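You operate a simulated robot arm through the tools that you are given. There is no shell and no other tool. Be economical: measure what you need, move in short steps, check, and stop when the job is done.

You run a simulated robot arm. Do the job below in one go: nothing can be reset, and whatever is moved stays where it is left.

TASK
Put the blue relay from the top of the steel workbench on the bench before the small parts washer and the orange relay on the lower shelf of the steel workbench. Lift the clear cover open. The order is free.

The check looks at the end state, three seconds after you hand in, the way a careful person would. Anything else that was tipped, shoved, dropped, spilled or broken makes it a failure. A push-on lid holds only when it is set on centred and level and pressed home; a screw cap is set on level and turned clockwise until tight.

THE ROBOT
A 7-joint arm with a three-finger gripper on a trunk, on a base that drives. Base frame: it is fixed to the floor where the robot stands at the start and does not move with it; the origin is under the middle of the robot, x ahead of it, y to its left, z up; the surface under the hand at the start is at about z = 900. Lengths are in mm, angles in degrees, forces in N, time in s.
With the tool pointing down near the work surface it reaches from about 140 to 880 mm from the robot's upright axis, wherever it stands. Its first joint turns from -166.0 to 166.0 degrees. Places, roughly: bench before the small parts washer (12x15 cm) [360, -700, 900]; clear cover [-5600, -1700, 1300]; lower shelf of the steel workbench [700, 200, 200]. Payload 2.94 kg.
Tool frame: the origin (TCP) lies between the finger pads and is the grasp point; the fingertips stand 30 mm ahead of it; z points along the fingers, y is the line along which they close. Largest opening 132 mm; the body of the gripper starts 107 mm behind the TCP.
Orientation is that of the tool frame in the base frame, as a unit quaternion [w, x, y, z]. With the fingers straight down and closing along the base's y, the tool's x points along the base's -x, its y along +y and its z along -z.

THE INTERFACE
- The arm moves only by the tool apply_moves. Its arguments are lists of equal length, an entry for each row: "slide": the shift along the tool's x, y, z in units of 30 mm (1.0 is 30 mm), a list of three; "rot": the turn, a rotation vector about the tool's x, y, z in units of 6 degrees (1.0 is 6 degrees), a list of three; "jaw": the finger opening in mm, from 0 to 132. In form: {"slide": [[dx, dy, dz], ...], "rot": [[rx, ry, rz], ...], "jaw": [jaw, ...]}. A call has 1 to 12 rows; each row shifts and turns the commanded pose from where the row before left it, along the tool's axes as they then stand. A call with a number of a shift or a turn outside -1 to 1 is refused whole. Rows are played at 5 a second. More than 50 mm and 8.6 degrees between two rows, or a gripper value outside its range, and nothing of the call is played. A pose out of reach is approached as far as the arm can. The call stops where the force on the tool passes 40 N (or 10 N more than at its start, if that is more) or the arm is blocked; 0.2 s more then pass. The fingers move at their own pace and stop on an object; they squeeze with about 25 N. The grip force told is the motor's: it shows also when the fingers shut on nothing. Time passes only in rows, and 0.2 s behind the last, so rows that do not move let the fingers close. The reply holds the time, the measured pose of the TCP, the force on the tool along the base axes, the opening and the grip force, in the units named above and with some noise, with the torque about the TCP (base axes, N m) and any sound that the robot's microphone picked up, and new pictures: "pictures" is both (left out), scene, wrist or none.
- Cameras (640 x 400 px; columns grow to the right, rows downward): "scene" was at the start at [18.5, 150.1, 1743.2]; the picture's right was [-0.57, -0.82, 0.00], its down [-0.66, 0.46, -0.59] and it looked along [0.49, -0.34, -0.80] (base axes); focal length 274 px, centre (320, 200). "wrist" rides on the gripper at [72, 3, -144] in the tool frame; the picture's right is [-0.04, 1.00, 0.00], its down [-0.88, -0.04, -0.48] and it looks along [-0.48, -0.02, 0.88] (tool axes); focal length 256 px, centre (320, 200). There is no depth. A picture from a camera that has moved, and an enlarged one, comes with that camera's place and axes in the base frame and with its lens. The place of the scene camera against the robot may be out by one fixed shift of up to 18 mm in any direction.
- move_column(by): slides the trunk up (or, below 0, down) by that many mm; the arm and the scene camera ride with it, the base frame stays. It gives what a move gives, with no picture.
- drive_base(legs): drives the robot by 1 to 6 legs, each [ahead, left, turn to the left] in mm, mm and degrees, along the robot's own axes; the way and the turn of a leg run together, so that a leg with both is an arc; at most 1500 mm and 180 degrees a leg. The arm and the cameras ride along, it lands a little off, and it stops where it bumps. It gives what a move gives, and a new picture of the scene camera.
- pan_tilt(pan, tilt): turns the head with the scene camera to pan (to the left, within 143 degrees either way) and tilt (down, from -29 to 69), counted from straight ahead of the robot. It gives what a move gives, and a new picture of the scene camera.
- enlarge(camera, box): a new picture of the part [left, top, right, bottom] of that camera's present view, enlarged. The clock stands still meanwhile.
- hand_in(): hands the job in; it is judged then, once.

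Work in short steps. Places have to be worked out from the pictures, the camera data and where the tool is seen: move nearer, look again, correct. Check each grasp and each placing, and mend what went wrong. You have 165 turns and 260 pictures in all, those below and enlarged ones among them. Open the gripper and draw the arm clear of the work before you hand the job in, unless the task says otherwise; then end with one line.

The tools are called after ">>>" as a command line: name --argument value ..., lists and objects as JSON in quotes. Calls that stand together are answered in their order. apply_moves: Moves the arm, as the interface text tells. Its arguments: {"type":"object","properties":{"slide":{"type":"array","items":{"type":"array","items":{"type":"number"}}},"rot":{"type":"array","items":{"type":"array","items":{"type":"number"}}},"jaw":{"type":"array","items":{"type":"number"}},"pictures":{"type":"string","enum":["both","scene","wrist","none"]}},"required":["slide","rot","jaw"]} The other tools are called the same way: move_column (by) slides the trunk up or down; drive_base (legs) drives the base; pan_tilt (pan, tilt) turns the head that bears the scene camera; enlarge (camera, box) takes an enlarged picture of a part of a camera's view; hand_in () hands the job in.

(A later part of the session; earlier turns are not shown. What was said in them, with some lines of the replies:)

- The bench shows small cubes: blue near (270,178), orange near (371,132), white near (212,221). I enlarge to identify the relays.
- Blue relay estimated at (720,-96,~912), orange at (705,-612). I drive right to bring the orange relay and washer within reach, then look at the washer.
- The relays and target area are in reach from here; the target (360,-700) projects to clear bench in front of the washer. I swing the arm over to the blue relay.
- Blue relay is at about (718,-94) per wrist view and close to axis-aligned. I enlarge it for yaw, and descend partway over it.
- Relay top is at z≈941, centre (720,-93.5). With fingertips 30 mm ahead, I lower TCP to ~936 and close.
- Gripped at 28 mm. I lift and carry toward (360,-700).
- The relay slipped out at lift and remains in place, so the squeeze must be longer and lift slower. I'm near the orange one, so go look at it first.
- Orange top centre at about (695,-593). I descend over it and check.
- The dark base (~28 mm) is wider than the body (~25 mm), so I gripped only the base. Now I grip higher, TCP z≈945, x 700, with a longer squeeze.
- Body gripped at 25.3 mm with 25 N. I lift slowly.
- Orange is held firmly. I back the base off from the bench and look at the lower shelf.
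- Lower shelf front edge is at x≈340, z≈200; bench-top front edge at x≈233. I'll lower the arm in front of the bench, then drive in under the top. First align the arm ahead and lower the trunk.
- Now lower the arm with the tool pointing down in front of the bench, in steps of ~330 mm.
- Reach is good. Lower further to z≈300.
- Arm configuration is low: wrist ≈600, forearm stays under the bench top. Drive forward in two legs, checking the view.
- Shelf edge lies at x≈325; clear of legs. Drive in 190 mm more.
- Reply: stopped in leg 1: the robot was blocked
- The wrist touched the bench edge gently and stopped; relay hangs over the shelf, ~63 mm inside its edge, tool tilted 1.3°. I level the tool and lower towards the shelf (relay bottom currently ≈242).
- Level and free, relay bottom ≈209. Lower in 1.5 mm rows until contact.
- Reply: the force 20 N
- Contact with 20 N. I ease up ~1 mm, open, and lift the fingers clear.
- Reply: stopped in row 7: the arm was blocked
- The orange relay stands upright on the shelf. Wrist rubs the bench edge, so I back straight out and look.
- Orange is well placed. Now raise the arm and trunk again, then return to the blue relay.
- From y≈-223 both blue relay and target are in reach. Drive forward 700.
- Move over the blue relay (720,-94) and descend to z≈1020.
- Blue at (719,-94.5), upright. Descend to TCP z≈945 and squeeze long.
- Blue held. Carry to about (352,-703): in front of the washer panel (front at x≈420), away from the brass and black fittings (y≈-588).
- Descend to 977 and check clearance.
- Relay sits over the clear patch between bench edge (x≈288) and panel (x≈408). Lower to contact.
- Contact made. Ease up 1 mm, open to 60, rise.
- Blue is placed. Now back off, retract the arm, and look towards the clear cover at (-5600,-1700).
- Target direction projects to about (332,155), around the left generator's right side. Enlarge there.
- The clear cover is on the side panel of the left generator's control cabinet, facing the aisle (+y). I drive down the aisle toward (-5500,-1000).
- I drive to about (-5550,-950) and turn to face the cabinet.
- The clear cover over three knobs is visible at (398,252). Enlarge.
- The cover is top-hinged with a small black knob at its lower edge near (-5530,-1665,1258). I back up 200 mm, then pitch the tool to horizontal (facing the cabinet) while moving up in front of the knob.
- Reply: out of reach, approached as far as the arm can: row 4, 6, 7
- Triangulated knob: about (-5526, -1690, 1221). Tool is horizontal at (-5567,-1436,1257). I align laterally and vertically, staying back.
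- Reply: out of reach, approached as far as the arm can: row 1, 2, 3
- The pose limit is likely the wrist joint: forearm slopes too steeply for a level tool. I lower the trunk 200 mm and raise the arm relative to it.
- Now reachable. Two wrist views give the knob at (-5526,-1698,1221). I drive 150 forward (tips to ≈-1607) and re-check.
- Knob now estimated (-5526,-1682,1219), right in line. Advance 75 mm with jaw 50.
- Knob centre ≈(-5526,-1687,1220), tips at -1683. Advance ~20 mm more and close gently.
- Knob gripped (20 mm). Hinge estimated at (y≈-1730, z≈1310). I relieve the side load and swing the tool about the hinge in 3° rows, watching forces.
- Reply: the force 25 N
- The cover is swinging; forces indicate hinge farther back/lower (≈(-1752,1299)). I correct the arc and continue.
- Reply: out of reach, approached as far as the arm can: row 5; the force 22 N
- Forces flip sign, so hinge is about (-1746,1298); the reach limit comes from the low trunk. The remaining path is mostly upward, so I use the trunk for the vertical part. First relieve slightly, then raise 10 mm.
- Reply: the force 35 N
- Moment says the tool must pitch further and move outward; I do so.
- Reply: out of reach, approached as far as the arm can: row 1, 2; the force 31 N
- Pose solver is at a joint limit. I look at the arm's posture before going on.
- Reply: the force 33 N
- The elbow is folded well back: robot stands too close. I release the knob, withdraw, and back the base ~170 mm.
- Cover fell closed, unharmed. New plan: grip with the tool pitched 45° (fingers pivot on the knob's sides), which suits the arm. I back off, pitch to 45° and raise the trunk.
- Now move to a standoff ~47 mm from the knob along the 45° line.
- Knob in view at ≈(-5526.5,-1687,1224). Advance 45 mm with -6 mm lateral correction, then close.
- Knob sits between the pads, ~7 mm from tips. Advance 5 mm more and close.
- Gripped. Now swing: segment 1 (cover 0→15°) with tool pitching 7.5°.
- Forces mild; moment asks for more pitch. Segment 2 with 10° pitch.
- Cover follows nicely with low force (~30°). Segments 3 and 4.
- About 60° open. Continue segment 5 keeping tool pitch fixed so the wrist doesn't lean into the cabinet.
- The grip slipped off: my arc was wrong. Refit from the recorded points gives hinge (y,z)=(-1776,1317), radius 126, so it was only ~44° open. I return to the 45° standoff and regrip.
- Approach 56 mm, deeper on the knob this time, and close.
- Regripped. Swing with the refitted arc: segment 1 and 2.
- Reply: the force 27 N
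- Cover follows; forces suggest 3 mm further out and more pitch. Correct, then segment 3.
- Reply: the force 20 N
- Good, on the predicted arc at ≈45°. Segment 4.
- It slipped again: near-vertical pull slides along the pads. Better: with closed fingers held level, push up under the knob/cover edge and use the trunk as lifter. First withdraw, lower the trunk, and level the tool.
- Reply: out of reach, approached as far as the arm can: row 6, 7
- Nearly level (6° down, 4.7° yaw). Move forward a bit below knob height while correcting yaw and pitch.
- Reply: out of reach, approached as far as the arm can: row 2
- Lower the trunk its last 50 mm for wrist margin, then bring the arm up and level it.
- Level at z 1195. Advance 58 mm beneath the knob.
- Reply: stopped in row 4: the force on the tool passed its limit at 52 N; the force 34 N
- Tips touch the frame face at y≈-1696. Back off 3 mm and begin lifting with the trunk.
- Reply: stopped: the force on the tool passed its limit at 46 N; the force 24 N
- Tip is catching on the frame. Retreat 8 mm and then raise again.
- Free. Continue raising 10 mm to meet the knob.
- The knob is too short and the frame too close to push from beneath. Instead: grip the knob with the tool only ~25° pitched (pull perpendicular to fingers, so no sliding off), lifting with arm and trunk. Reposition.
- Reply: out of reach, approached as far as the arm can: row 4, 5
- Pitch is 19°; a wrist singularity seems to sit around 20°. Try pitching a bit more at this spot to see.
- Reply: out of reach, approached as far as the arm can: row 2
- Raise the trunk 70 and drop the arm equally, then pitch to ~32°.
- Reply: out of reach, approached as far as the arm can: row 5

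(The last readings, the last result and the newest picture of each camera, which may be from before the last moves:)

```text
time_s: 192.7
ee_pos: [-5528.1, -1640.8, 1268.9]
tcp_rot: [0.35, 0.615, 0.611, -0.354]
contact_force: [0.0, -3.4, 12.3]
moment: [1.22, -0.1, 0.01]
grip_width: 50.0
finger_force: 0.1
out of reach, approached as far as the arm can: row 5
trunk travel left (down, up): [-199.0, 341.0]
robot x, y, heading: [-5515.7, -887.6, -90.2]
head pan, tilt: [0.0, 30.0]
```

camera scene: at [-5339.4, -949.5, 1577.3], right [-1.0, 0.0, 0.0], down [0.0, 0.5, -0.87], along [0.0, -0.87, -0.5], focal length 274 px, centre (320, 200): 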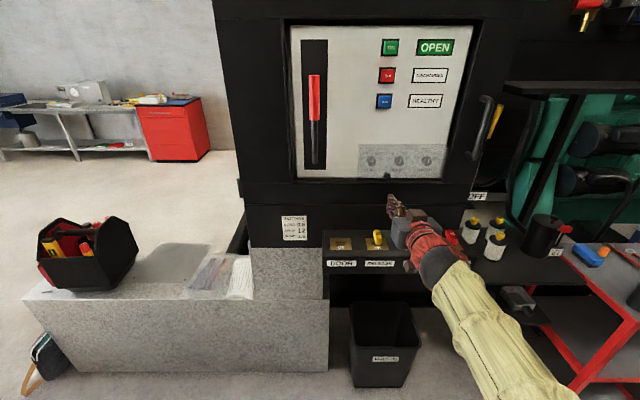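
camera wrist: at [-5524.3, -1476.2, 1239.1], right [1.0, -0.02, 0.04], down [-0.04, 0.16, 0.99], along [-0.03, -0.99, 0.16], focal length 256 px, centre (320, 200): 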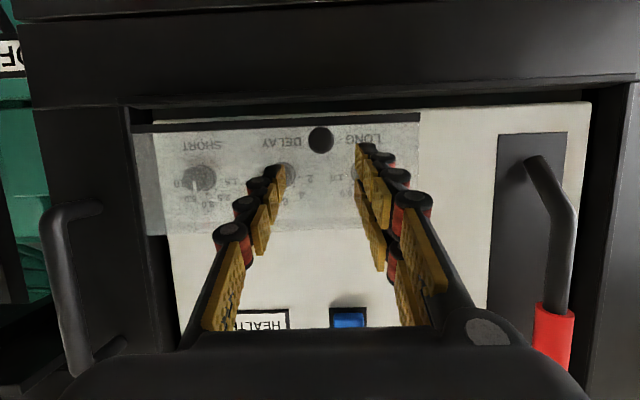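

An unexpected contact force (12 N up). Look around.

>>> pan_tilt --pan -15 --tilt 45

>>> enlarge --camera "wrist" --box '[0, 0, 640, 400]'

```text
time_s: 193.4
ee_pos: [-5529.0, -1637.4, 1260.6]
tcp_rot: [0.347, 0.617, 0.614, -0.348]
contact_force: [-0.5, -0.1, 0.0]
moment: [0.01, -0.02, -0.01]
grip_width: 49.9
finger_force: 0.0
trunk travel left (down, up): [-199.0, 341.0]
robot x, y, heading: [-5516.7, -890.1, -89.9]
head pan, tilt: [-15.0, 45.0]
camera scene: at [-5360.3, -936.6, 1703.6], right [-0.97, 0.26, 0.0], down [0.18, 0.68, -0.71], along [-0.18, -0.68, -0.71], focal length 274 px, centre (320, 200)
```

scene: 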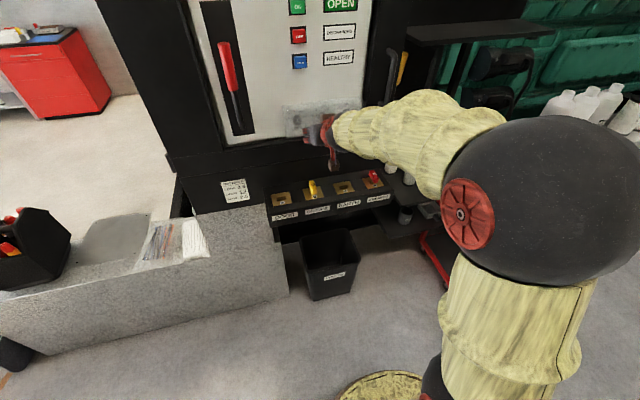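

```text
1.00 times, centred on (320, 200) of wrist (not enlarged: the box is as wide or as high as the picture)
camera zoom: at [-5524.0, -1475.1, 1270.9], right [1.0, -0.03, 0.04], down [-0.04, -0.05, 1.0], along [-0.02, -1.0, -0.05], focal length 256 px, centre (320, 200)
```

zoom: 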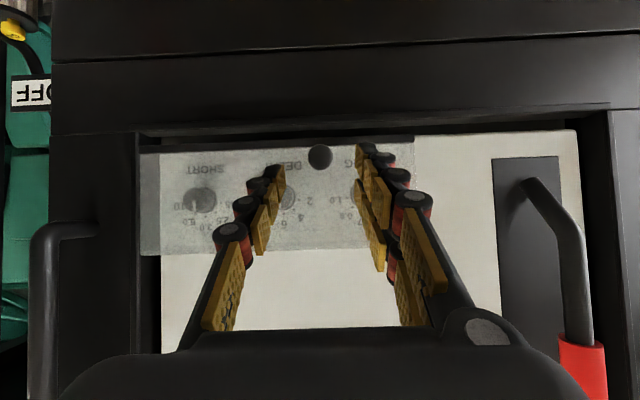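

That was just the singularity passing; arm is free at pitch 31°. Approach the knob and grip.

>>> apply_moves --slide '[[0.05, 0, 0.5], [0.05, 0, 0.5], [0.03, 0, 0.4], [0, 0, 0.23], [0, 0, 0], [0, 0, 0], [0, 0, 0], [0, 0, 0], [0, 0, 0], [0, 0, 0]]' --rot '[[0, 0, 0], [0, 0, 0], [0, 0, 0], [0, 0, 0], [0, 0, 0], [0, 0, 0], [0, 0, 0], [0, 0, 0], [0, 0, 0], [0, 0, 0]]' --jaw '[50, 50, 50, 50, 3, 3, 3, 3, 3, 3]' --pictures "wrist"

```text
time_s: 195.6
ee_pos: [-5529.0, -1677.3, 1235.6]
tcp_rot: [0.343, 0.62, 0.616, -0.345]
contact_force: [2.8, 10.8, -4.6]
moment: [0.2, -0.07, 0.11]
grip_width: 19.5
finger_force: 44.6
trunk travel left (down, up): [-199.0, 341.0]
robot x, y, heading: [-5517.3, -889.3, -90.3]
head pan, tilt: [-15.0, 45.0]
camera wrist: at [-5523.8, -1515.9, 1249.9], right [1.0, -0.03, 0.04], down [-0.04, -0.06, 1.0], along [-0.03, -1.0, -0.06], focal length 256 px, centre (320, 200)
```

wrist: 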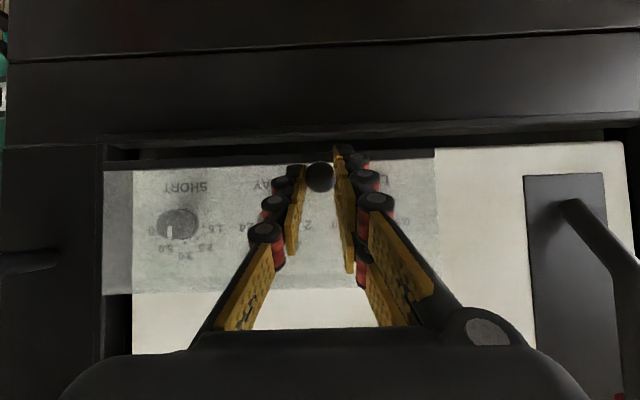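

Gripped. Swing 20° with mild pitch change.

>>> apply_moves --slide '[[-0.102, 0, -0.343], [-0.102, 0, -0.343], [-0.142, 0, -0.332], [-0.142, 0, -0.332]]' --rot '[[0, 0.225, 0], [0, 0.225, 0], [0, 0.225, 0], [0, 0.225, 0]]' --jaw '[3, 3, 3, 3]' --pictures "wrist"

```text
time_s: 196.6
ee_pos: [-5527.8, -1651.6, 1273.8]
tcp_rot: [0.314, 0.634, 0.631, -0.317]
contact_force: [2.9, 20.8, -19.1]
moment: [0.97, -0.04, 0.11]
grip_width: 21.5
finger_force: 44.6
trunk travel left (down, up): [-199.0, 341.0]
robot x, y, heading: [-5514.6, -891.0, -90.1]
head pan, tilt: [-15.0, 45.0]
camera wrist: at [-5523.4, -1491.8, 1300.7], right [1.0, -0.03, 0.03], down [-0.04, -0.15, 0.99], along [-0.03, -0.99, -0.15], focal length 256 px, centre (320, 200)
```

wrist: 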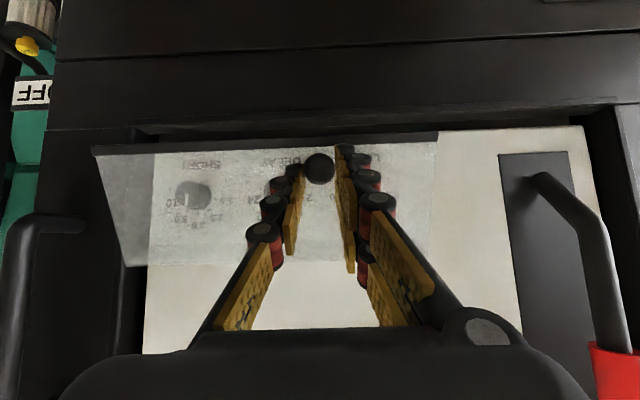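

Knob has shifted toward the pad edge; force is radial (tool too close to the hinge). Shift the tool out/down ~5 mm to recenter.

>>> apply_moves --slide '[[0.1, 0, 0], [0.1, 0, 0], [0, 0, 0]]' --rot '[[0, 0.2, 0], [0, 0.2, 0], [0, 0, 0]]' --jaw '[3, 3, 3]' --pictures "wrist"

```text
time_s: 197.4
ee_pos: [-5526.7, -1650.6, 1275.3]
tcp_rot: [0.306, 0.639, 0.635, -0.308]
contact_force: [2.6, -4.4, 16.1]
moment: [-1.44, -0.08, 0.03]
grip_width: 20.9
finger_force: 44.9
trunk travel left (down, up): [-199.0, 341.0]
robot x, y, heading: [-5516.2, -889.8, -90.0]
head pan, tilt: [-15.0, 45.0]
camera wrist: at [-5523.3, -1492.0, 1307.4], right [1.0, -0.03, 0.03], down [-0.04, -0.18, 0.98], along [-0.03, -0.98, -0.18], focal length 256 px, centre (320, 200)
```

wrist: 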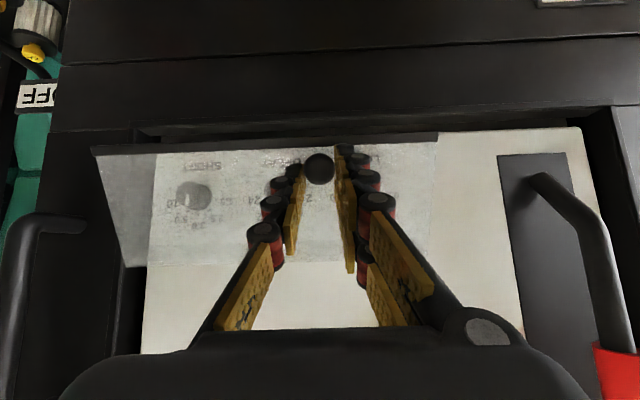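

Grip is stiff; split the difference and advance another 10° with 6° pitch.

>>> apply_moves --slide '[[-0.26, 0, -0.325], [-0.183, 0, -0.325]]' --rot '[[0, 0.5, 0], [0, 0.5, 0]]' --jaw '[3, 3]' --pictures "none"

```text
time_s: 198.0
ee_pos: [-5527.3, -1645.6, 1286.7]
tcp_rot: [0.264, 0.657, 0.653, -0.269]
contact_force: [1.3, -27.8, 4.6]
moment: [0.19, -0.01, 0.0]
grip_width: 20.5
finger_force: 44.9
trunk travel left (down, up): [-199.0, 341.0]
robot x, y, heading: [-5518.3, -892.7, -89.9]
head pan, tilt: [-15.0, 45.0]
```

Let it settle and re-read.

>>> apply_moves --slide '[[-0.05, 0, 0.05], [0, 0, 0]]' --rot '[[0, 0, 0], [0, 0, 0]]' --jaw '[3, 3]' --pictures "wrist"

```text
time_s: 198.6
ee_pos: [-5527.0, -1645.2, 1287.3]
tcp_rot: [0.265, 0.657, 0.653, -0.268]
contact_force: [0.8, -16.3, -1.8]
moment: [0.42, 0.01, 0.0]
grip_width: 20.4
finger_force: 44.7
trunk travel left (down, up): [-199.0, 341.0]
robot x, y, heading: [-5516.2, -891.2, -89.8]
head pan, tilt: [-15.0, 45.0]
camera wrist: at [-5523.3, -1492.8, 1338.7], right [1.0, -0.04, 0.03], down [-0.04, -0.3, 0.95], along [-0.03, -0.95, -0.3], focal length 256 px, centre (320, 200)
```

wrist: 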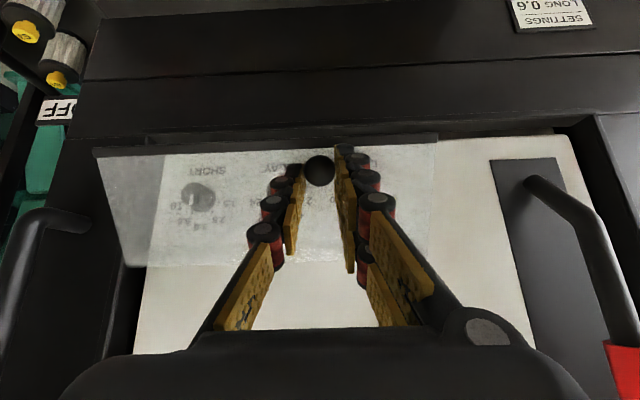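

≈25° open, knob stable. Next 10° step in three rows plus settle.

>>> apply_moves --slide '[[-0.142, 0, -0.2], [-0.142, 0, -0.2], [-0.142, 0, -0.2], [0, 0, 0]]' --rot '[[0, 0.333, 0], [0, 0.333, 0], [0, 0.333, 0], [0, 0, 0]]' --jaw '[3, 3, 3, 3]' --pictures "none"

```text
time_s: 199.6
ee_pos: [-5527.6, -1642.9, 1310.1]
tcp_rot: [0.232, 0.67, 0.666, -0.234]
contact_force: [0.5, 5.2, -13.6]
moment: [1.5, -0.02, 0.02]
grip_width: 20.6
finger_force: 44.9
trunk travel left (down, up): [-199.0, 341.0]
robot x, y, heading: [-5520.0, -888.8, -90.3]
head pan, tilt: [-15.0, 45.0]
```

Good (≈35°). Next 10° with more pitch.

>>> apply_moves --slide '[[-0.142, 0, -0.218], [-0.142, 0, -0.218], [-0.142, 0, -0.218], [0, 0, 0]]' --rot '[[0, 0.5, 0], [0, 0.5, 0], [0, 0.5, 0], [0, 0, 0]]' --jaw '[3, 3, 3, 3]' --pictures "wrist"

```text
time_s: 200.6
ee_pos: [-5527.2, -1643.8, 1333.3]
tcp_rot: [0.179, 0.686, 0.682, -0.181]
contact_force: [2.0, -10.1, -12.3]
moment: [0.89, -0.03, 0.01]
grip_width: 20.6
finger_force: 45.1
trunk travel left (down, up): [-199.0, 341.0]
robot x, y, heading: [-5516.0, -889.8, -89.7]
head pan, tilt: [-15.0, 45.0]
camera wrist: at [-5523.4, -1509.4, 1422.8], right [1.0, -0.04, 0.02], down [-0.04, -0.53, 0.85], along [-0.03, -0.85, -0.53], focal length 256 px, centre (320, 200)
```

wrist: 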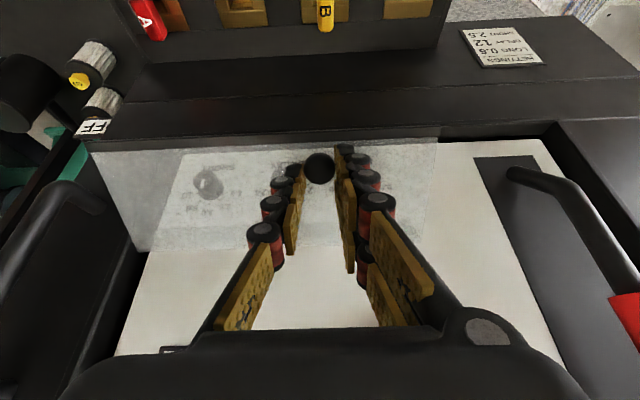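

≈46° open, stable. Next step.

>>> apply_moves --slide '[[-0.159, 0, -0.201], [-0.159, 0, -0.201], [-0.159, 0, -0.201], [0, 0, 0]]' --rot '[[0, 0.333, 0], [0, 0.333, 0], [0, 0.333, 0], [0, 0, 0]]' --jaw '[3, 3, 3, 3]' --pictures "none"

```text
time_s: 201.6
ee_pos: [-5527.7, -1648.4, 1355.6]
tcp_rot: [0.142, 0.694, 0.691, -0.144]
contact_force: [1.4, -14.5, -15.2]
moment: [0.86, 0.0, 0.08]
grip_width: 20.3
finger_force: 45.1
trunk travel left (down, up): [-199.0, 341.0]
robot x, y, heading: [-5516.4, -891.7, -89.6]
head pan, tilt: [-15.0, 45.0]
```

Steady. Next step (arc now turning back inward).

>>> apply_moves --slide '[[-0.177, 0, -0.185], [-0.177, 0, -0.185], [-0.177, 0, -0.185], [0, 0, 0]]' --rot '[[0, 0.222, 0], [0, 0.222, 0], [0, 0.222, 0], [0, 0, 0]]' --jaw '[3, 3, 3, 3]' --pictures "wrist"

```text
time_s: 202.6
ee_pos: [-5527.7, -1656.8, 1375.9]
tcp_rot: [0.117, 0.699, 0.695, -0.119]
contact_force: [1.8, -11.6, -19.8]
moment: [0.84, -0.1, 0.03]
grip_width: 20.6
finger_force: 45.2
trunk travel left (down, up): [-199.0, 341.0]
robot x, y, heading: [-5517.5, -889.0, -90.2]
head pan, tilt: [-15.0, 45.0]
camera wrist: at [-5523.6, -1540.9, 1486.9], right [1.0, -0.05, 0.01], down [-0.04, -0.67, 0.74], along [-0.03, -0.74, -0.67], focal length 256 px, centre (320, 200)
```

wrist: 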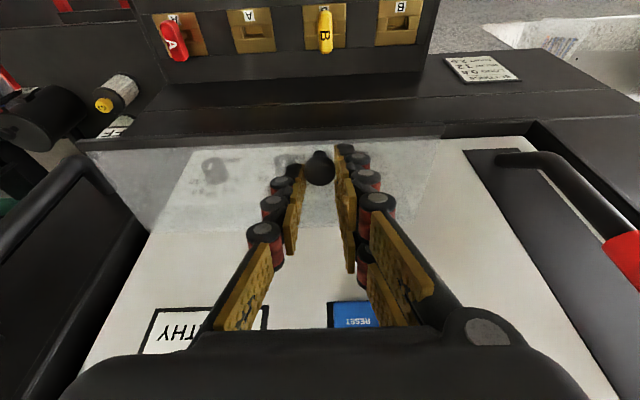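

≈66° open. Next step with little pitch change.

>>> apply_moves --slide '[[-0.182, 0, -0.157], [-0.182, 0, -0.157], [-0.182, 0, -0.157], [0, 0, 0]]' --rot '[[0, 0.15, 0], [0, 0.15, 0], [0, 0.15, 0], [0, 0, 0]]' --jaw '[3, 3, 3, 3]' --pictures "none"

```text
time_s: 203.6
ee_pos: [-5528.5, -1664.4, 1398.9]
tcp_rot: [0.104, 0.702, 0.697, -0.105]
contact_force: [0.4, 0.5, 0.1]
moment: [-0.03, 0.02, 0.0]
grip_width: 2.7
finger_force: 0.0
trunk travel left (down, up): [-199.0, 341.0]
robot x, y, heading: [-5515.6, -888.6, -90.0]
head pan, tilt: [-15.0, 45.0]
```

Slipped off at ~70°. See whether the cover fell.

>>> enlarge --camera "wrist" --box '[0, 0, 640, 400]'

>>> enlarge --camera "scene" --box '[240, 50, 440, 175]'

```text
1.00 times, centred on (320, 200) of wrist (not enlarged: the box is as wide or as high as the picture)
camera zoom: at [-5524.3, -1552.9, 1514.2], right [1.0, -0.05, 0.01], down [-0.04, -0.7, 0.71], along [-0.03, -0.71, -0.7], focal length 256 px, centre (320, 200)
```

zoom: 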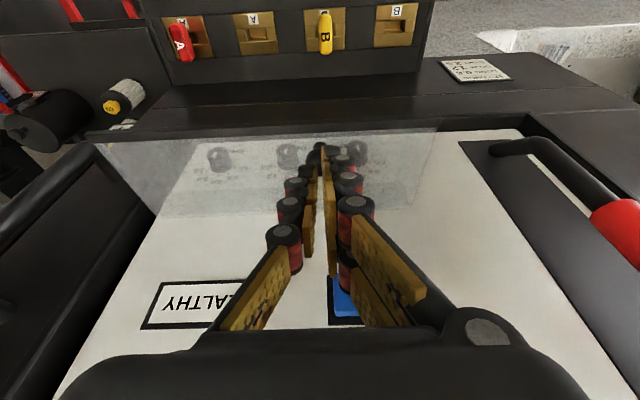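

```text
3.20 times, centred on (340, 112) of scene
camera zoom: at [-5360.4, -936.9, 1703.6], right [-0.97, 0.26, 0.0], down [0.18, 0.68, -0.71], along [-0.18, -0.68, -0.71], focal length 876 px, centre (256, 480)
```

zoom: 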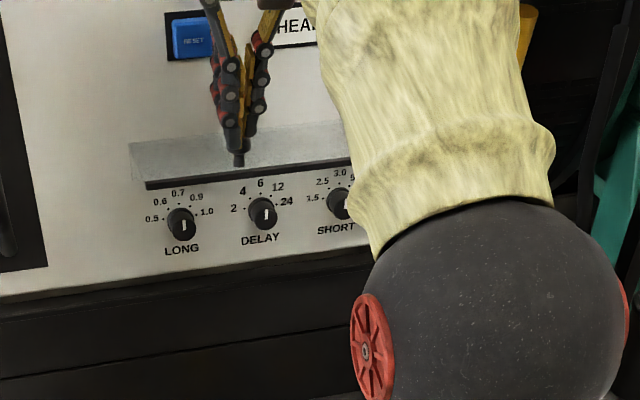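

The cover stayed up by itself at roughly 75–80°. I retreat upward and out, then check whether it holds.

>>> apply_moves --slide '[[0, 0, -0.8], [0, 0, -0.8], [0.8, 0, -0.5], [0.9, 0, 0], [0.9, 0, 0], [0.9, 0, 0]]' --rot '[[0, 0, 0], [0, 0, 0], [0, 0, 0], [0, 0, 0], [0, 0, 0], [0, 0, 0]]' --jaw '[0, 0, 0, 0, 0, 0]' --pictures "both"

>>> enlarge --camera "wrist" --box '[60, 20, 540, 320]'

```text
time_s: 205.0
ee_pos: [-5527.3, -1545.5, 1428.6]
tcp_rot: [0.104, 0.702, 0.697, -0.104]
contact_force: [-0.5, 0.7, -0.2]
moment: [-0.02, 0.01, 0.02]
grip_width: 0.1
finger_force: 25.8
trunk travel left (down, up): [-199.0, 341.0]
robot x, y, heading: [-5517.0, -891.2, -90.2]
head pan, tilt: [-15.0, 45.0]
camera scene: at [-5360.3, -936.0, 1703.6], right [-0.97, 0.26, 0.0], down [0.18, 0.68, -0.71], along [-0.18, -0.68, -0.71], focal length 274 px, centre (320, 200)
camera wrist: at [-5522.9, -1433.4, 1543.2], right [1.0, -0.05, 0.01], down [-0.04, -0.7, 0.71], along [-0.03, -0.71, -0.7], focal length 256 px, centre (320, 200)
```

scene: 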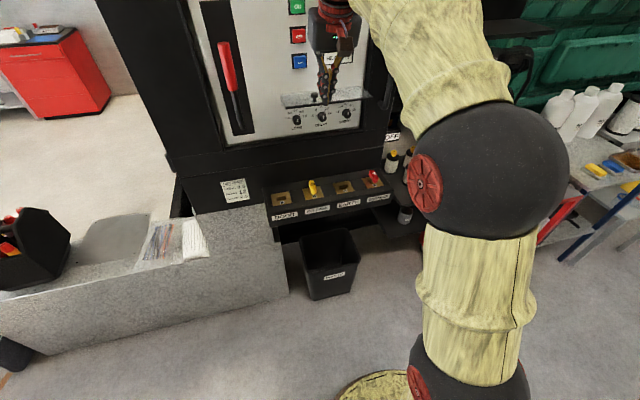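
wrist: 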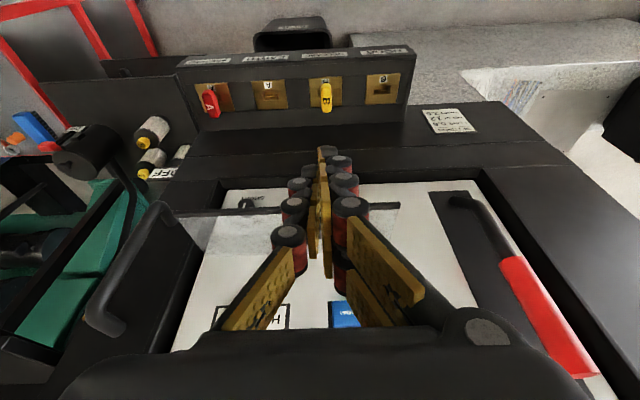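

```text
1.33 times, centred on (300, 170) of wrist
camera zoom: at [-5522.9, -1433.4, 1543.2], right [1.0, -0.05, 0.01], down [-0.04, -0.7, 0.71], along [-0.03, -0.71, -0.7], focal length 341 px, centre (347, 240)
```

zoom: 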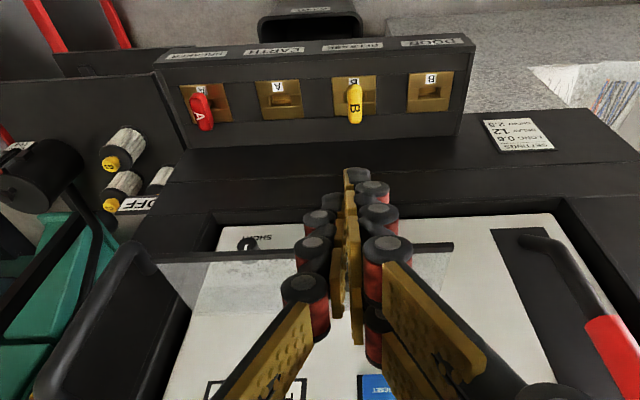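

The cover holds itself open. Zoom to judge its angle.

>>> pan_tilt --pan 0 --tilt 35

>>> enlarge --camera "scene" --box '[310, 110, 470, 210]'

```text
time_s: 205.8
ee_pos: [-5526.2, -1546.0, 1426.8]
tcp_rot: [0.104, 0.701, 0.698, -0.105]
contact_force: [0.2, -0.1, -0.5]
moment: [-0.02, 0.0, 0.02]
grip_width: 0.0
finger_force: 24.8
trunk travel left (down, up): [-199.0, 341.0]
robot x, y, heading: [-5517.0, -888.0, -89.9]
head pan, tilt: [0.0, 35.0]
camera scene: at [-5339.4, -946.6, 1718.3], right [-1.0, 0.0, 0.0], down [0.0, 0.57, -0.82], along [0.0, -0.82, -0.57], focal length 274 px, centre (320, 200)
```

scene: 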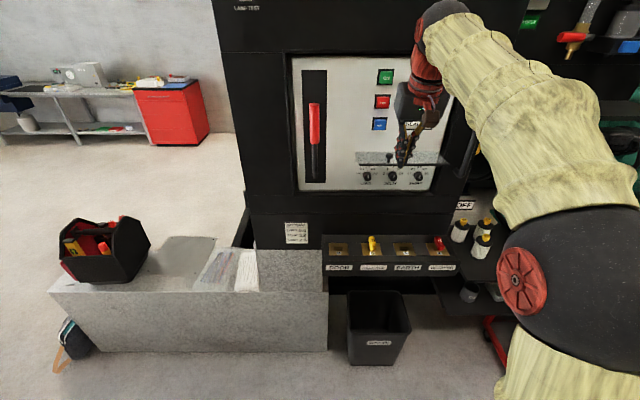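

```text
4.00 times, centred on (390, 160) of scene
camera zoom: at [-5339.4, -946.6, 1718.3], right [-1.0, 0.0, 0.0], down [0.0, 0.57, -0.82], along [0.0, -0.82, -0.57], focal length 1095 px, centre (40, 360)
```

zoom: 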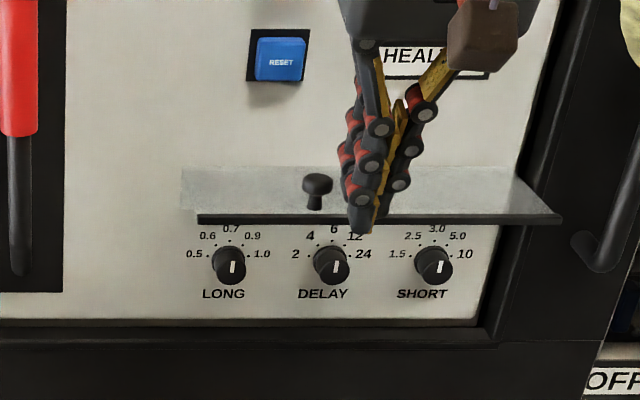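

The cover now lies about horizontal with the knob upright and holds. I'll verify by gently pushing it up from beneath with level, closed fingers. First reposition well in front and level the tool.

>>> move_column --by -63

>>> apply_moves --slide '[[0.24, 0, 0.79], [0.24, 0, 0.79], [0.24, 0, 0.79]]' --rot '[[0, 0, 0], [0, 0, 0], [0, 0, 0]]' --jaw '[0, 0, 0]' --pictures "none"

>>> apply_moves --slide '[[0, 0, 0], [0, 0, 0], [0, 0, 0], [0, 0, 0], [0, 0, 0], [0, 0, 0], [0, 0, 0], [0, 0, 0], [0, 0, 0], [0, 0, 0], [0, 0, 0]]' --rot '[[0, -1, 0], [0, -1, 0], [0, -1, 0], [0, -1, 0], [0, -1, 0], [0, -1, 0], [0, -1, 0], [0, -1, 0], [0, -1, 0], [0, -1, 0], [0, -1, 0]]' --jaw '[0, 0, 0, 0, 0, 0, 0, 0, 0, 0, 0]' --pictures "both"

```text
time_s: 206.8
ee_pos: [-5527.2, -1547.0, 1364.8]
tcp_rot: [0.103, 0.702, 0.697, -0.104]
contact_force: [-0.1, -0.2, 0.3]
moment: [-0.03, 0.02, 0.0]
grip_width: 0.0
finger_force: 25.0
trunk travel left (down, up): [-136.0, 404.0]
robot x, y, heading: [-5517.5, -891.3, -90.0]
head pan, tilt: [0.0, 35.0]
```

```text
time_s: 207.6
ee_pos: [-5526.6, -1546.0, 1290.8]
tcp_rot: [0.103, 0.702, 0.697, -0.105]
contact_force: [-0.8, -0.1, 0.2]
moment: [0.01, 0.02, 0.0]
grip_width: 0.0
finger_force: 25.1
trunk travel left (down, up): [-136.0, 404.0]
robot x, y, heading: [-5517.9, -891.2, -89.9]
head pan, tilt: [0.0, 35.0]
```

```text
time_s: 210.0
ee_pos: [-5530.7, -1545.4, 1293.9]
tcp_rot: [0.454, 0.541, 0.532, -0.466]
contact_force: [-0.4, 0.9, 0.7]
moment: [0.06, 0.03, -0.02]
grip_width: 0.1
finger_force: 25.2
out of reach, approached as far as the arm can: row 11
trunk travel left (down, up): [-136.0, 404.0]
robot x, y, heading: [-5519.5, -890.5, -90.2]
head pan, tilt: [0.0, 35.0]
camera scene: at [-5339.3, -945.5, 1655.5], right [-1.0, 0.0, 0.0], down [0.0, 0.57, -0.82], along [0.0, -0.82, -0.57], focal length 274 px, centre (320, 200)
camera wrist: at [-5524.7, -1391.5, 1243.4], right [1.0, -0.03, 0.04], down [-0.03, 0.34, 0.94], along [-0.04, -0.94, 0.34], focal length 256 px, centre (320, 200)
```

scene: 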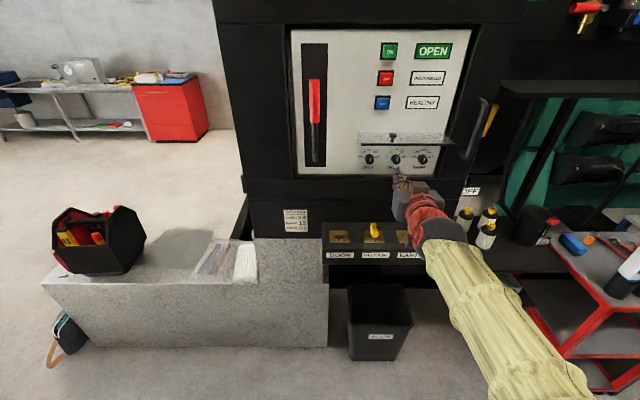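
wrist: 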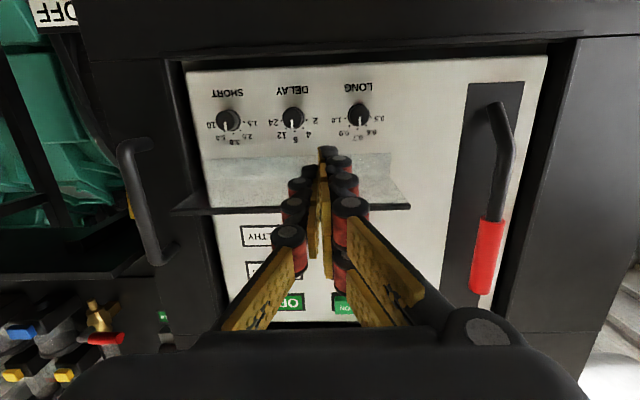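

Geometry shows the plate tilted ~20° above horizontal (about 70° of swing from its sloped closed position). To learn whether that's the stop, I slide level fingers beneath the edge for a gentle upward push.

>>> apply_moves --slide '[[-0.12, 0, 0.85], [-0.12, 0, 0.85], [-0.12, 0, 0.85], [-0.12, 0, 0.85], [-0.12, 0, 0.7]]' --rot '[[0, 0, 0], [0, 0, 0], [0, 0, 0], [0, 0, 0], [0, 0, 0]]' --jaw '[0, 0, 0, 0, 0]' --pictures "both"

>>> enlarge --camera "scene" --box '[310, 100, 470, 200]'

```text
time_s: 211.2
ee_pos: [-5533.2, -1672.1, 1291.1]
tcp_rot: [0.466, 0.532, 0.529, -0.47]
contact_force: [-0.9, 0.0, -0.1]
moment: [-0.03, 0.03, 0.05]
grip_width: 0.0
finger_force: 25.1
trunk travel left (down, up): [-136.0, 404.0]
robot x, y, heading: [-5517.9, -893.0, -90.0]
head pan, tilt: [0.0, 35.0]
camera scene: at [-5339.4, -946.7, 1655.3], right [-1.0, 0.0, 0.0], down [0.0, 0.57, -0.82], along [0.0, -0.82, -0.57], focal length 274 px, centre (320, 200)
camera wrist: at [-5528.3, -1518.8, 1235.7], right [1.0, -0.01, 0.04], down [-0.03, 0.36, 0.93], along [-0.03, -0.93, 0.36], focal length 256 px, centre (320, 200)
```

scene: 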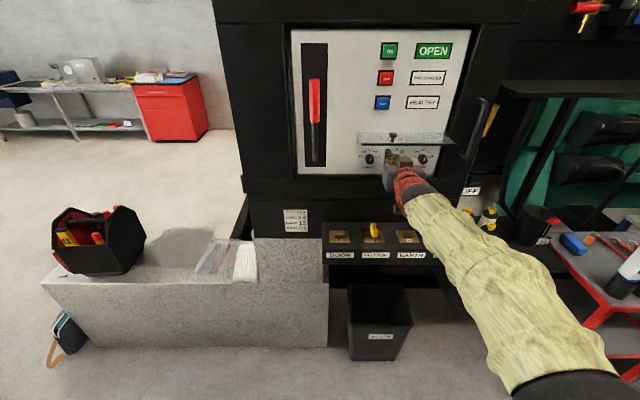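
wrist: 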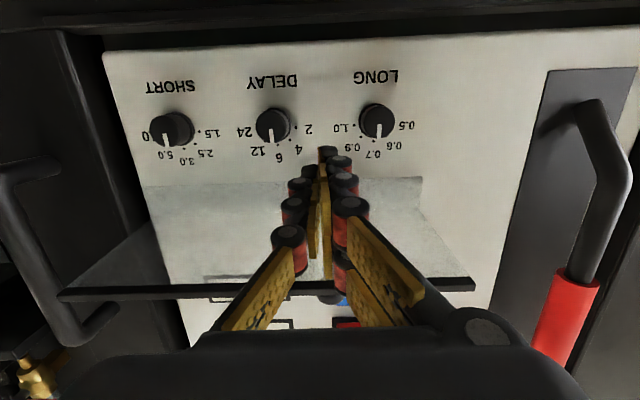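

```text
4.00 times, centred on (390, 150) of scene
camera zoom: at [-5339.4, -946.7, 1655.3], right [-1.0, 0.0, 0.0], down [0.0, 0.57, -0.82], along [0.0, -0.82, -0.57], focal length 1095 px, centre (40, 400)
```

zoom: 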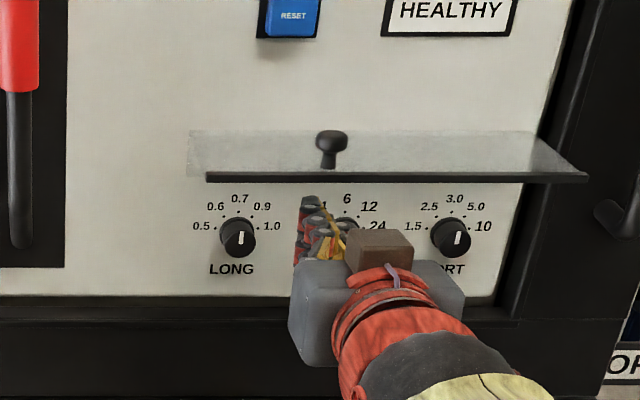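

Fingers are under the plate, clear of dials. Raise trunk stepwise.

>>> move_column --by 30

>>> move_column --by 12

>>> enlarge --camera "scene" --box '[310, 100, 470, 200]'

```text
time_s: 212.0
ee_pos: [-5533.1, -1670.6, 1321.0]
tcp_rot: [0.465, 0.532, 0.529, -0.469]
contact_force: [0.2, 0.1, -0.4]
moment: [-0.01, -0.04, 0.04]
grip_width: 0.2
finger_force: 24.7
trunk travel left (down, up): [-166.0, 374.0]
robot x, y, heading: [-5516.5, -891.3, -89.9]
head pan, tilt: [0.0, 35.0]
```

```text
time_s: 212.6
ee_pos: [-5532.5, -1670.3, 1328.3]
tcp_rot: [0.464, 0.533, 0.531, -0.467]
contact_force: [0.3, 9.2, -16.0]
moment: [0.28, 0.06, 0.05]
grip_width: 0.1
finger_force: 24.9
trunk travel left (down, up): [-178.0, 362.0]
robot x, y, heading: [-5516.7, -887.2, -89.9]
head pan, tilt: [0.0, 35.0]
```

```text
4.00 times, centred on (390, 150) of scene
camera zoom: at [-5339.3, -946.7, 1697.2], right [-1.0, 0.0, 0.0], down [0.0, 0.57, -0.82], along [0.0, -0.82, -0.57], focal length 1095 px, centre (40, 400)
```

zoom: 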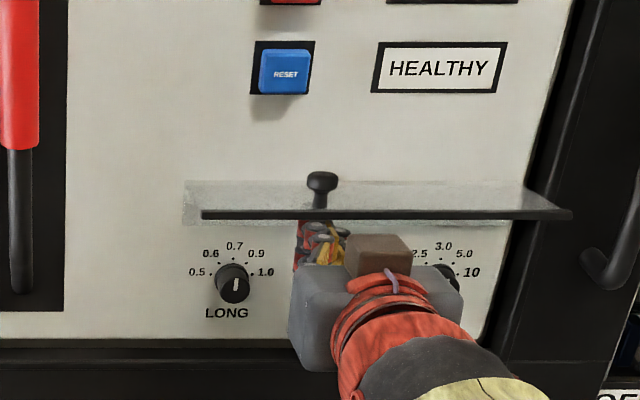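

Contact with 16 N resistance. Push 6 mm more to see if it moves or is at its stop.

>>> move_column --by 5

```text
time_s: 213.2
ee_pos: [-5532.8, -1670.0, 1328.2]
tcp_rot: [0.461, 0.536, 0.533, -0.465]
contact_force: [-0.3, 1.7, -3.4]
moment: [0.1, 0.02, 0.04]
grip_width: 0.1
finger_force: 24.6
trunk travel left (down, up): [-183.0, 357.0]
robot x, y, heading: [-5519.4, -889.8, -90.2]
head pan, tilt: [0.0, 35.0]
stopped: the force on the tool passed its limit at 40 N (the readings are from after the stop); the commanded pose is now the measured one
```

The cover does not give at 40 N: it is at its open stop. Withdraw: lower 25 mm, then back out straight.

>>> move_column --by -28

>>> apply_moves --slide '[[0, 0, -0.9], [0, 0, -0.9], [0, 0, -0.9], [0, 0, -0.9], [0, 0, -0.9]]' --rot '[[0, 0, 0], [0, 0, 0], [0, 0, 0], [0, 0, 0], [0, 0, 0]]' --jaw '[0, 0, 0, 0, 0]' --pictures "wrist"

>>> drive_base --legs '[[-250, 0, 0]]'

>>> enlarge --camera "scene" --box '[280, 60, 520, 210]'

```text
time_s: 213.9
ee_pos: [-5533.1, -1670.8, 1301.4]
tcp_rot: [0.463, 0.535, 0.531, -0.467]
contact_force: [-0.8, -0.1, 0.4]
moment: [0.0, -0.01, -0.01]
grip_width: 0.0
finger_force: 24.6
trunk travel left (down, up): [-155.0, 385.0]
robot x, y, heading: [-5519.5, -888.4, -89.8]
head pan, tilt: [0.0, 35.0]
```

```text
time_s: 215.1
ee_pos: [-5531.6, -1537.0, 1321.5]
tcp_rot: [0.462, 0.535, 0.532, -0.466]
contact_force: [0.3, -0.6, 0.0]
moment: [0.01, 0.04, -0.02]
grip_width: 0.0
finger_force: 24.8
trunk travel left (down, up): [-155.0, 385.0]
robot x, y, heading: [-5518.0, -889.5, -89.9]
head pan, tilt: [0.0, 35.0]
camera wrist: at [-5527.2, -1383.1, 1267.9], right [1.0, -0.01, 0.04], down [-0.03, 0.35, 0.94], along [-0.03, -0.94, 0.35], focal length 256 px, centre (320, 200)
```

wrist: 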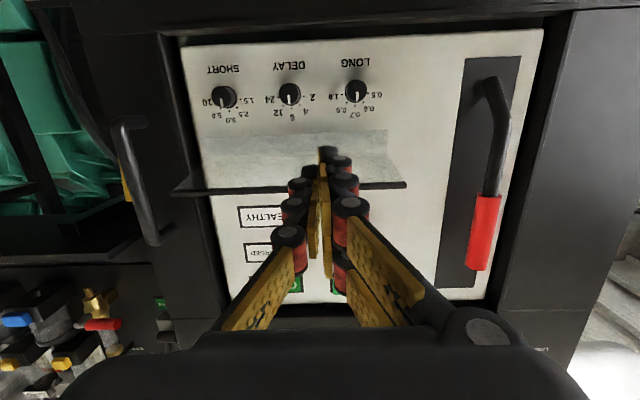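

```text
time_s: 217.0
ee_pos: [-5530.7, -1285.5, 1320.0]
tcp_rot: [0.462, 0.535, 0.532, -0.466]
contact_force: [-0.4, 0.7, 0.0]
moment: [0.02, -0.01, -0.02]
grip_width: 0.1
finger_force: 25.1
trunk travel left (down, up): [-155.0, 385.0]
robot x, y, heading: [-5517.5, -642.0, -90.1]
head pan, tilt: [0.0, 35.0]
camera scene: at [-5339.4, -694.5, 1674.3], right [-1.0, 0.0, 0.0], down [0.0, 0.57, -0.82], along [0.0, -0.82, -0.57], focal length 274 px, centre (320, 200)
```

scene: 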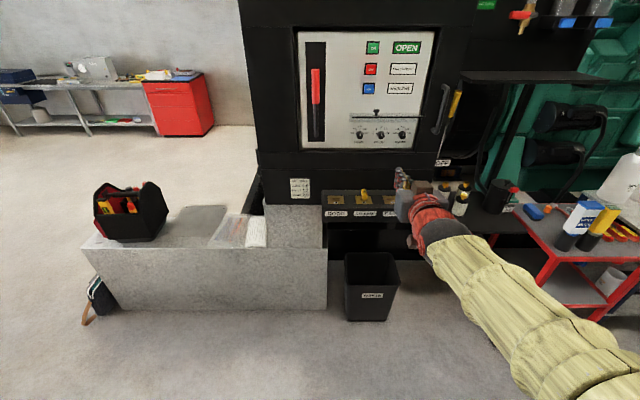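

```text
2.67 times, centred on (400, 135) of scene
camera zoom: at [-5339.4, -694.5, 1674.3], right [-1.0, 0.0, 0.0], down [0.0, 0.57, -0.82], along [0.0, -0.82, -0.57], focal length 730 px, centre (107, 373)
```

zoom: 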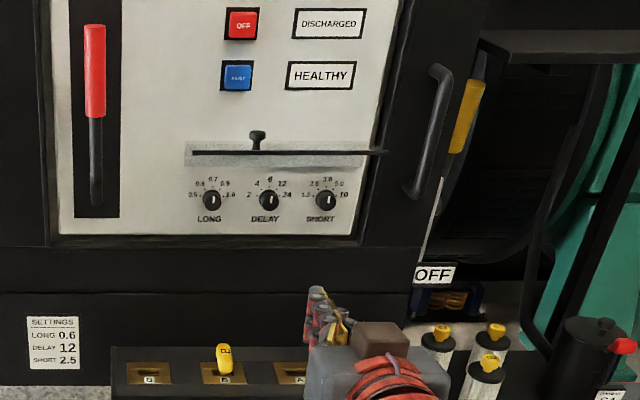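

The cover stands open at its stop, dials untouched, arm clear. I open the gripper and hand in.

>>> apply_moves --slide '[[0, 0, 0], [0, 0, 0], [0, 0, 0], [0, 0, 0]]' --rot '[[0, 0, 0], [0, 0, 0], [0, 0, 0], [0, 0, 0]]' --jaw '[80, 80, 80, 80]' --pictures "scene"

```text
time_s: 218.0
ee_pos: [-5531.9, -1285.4, 1321.4]
tcp_rot: [0.461, 0.536, 0.532, -0.466]
contact_force: [-0.3, 1.0, 0.4]
moment: [0.0, 0.01, 0.01]
grip_width: 69.9
finger_force: 0.0
trunk travel left (down, up): [-155.0, 385.0]
robot x, y, heading: [-5519.3, -640.2, -90.0]
head pan, tilt: [0.0, 35.0]
camera scene: at [-5339.4, -694.7, 1674.2], right [-1.0, 0.0, 0.0], down [0.0, 0.57, -0.82], along [0.0, -0.82, -0.57], focal length 274 px, centre (320, 200)
```

scene: 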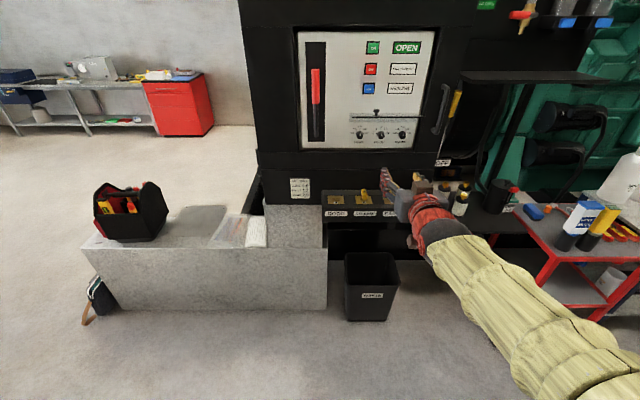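

Everything is in place; handing in.

>>> hand_in

```text
The job is handed in.
```

The blue relay is on the bench in front of the washer, the orange relay is upright on the lower shelf, and the clear cover is open against its stop.
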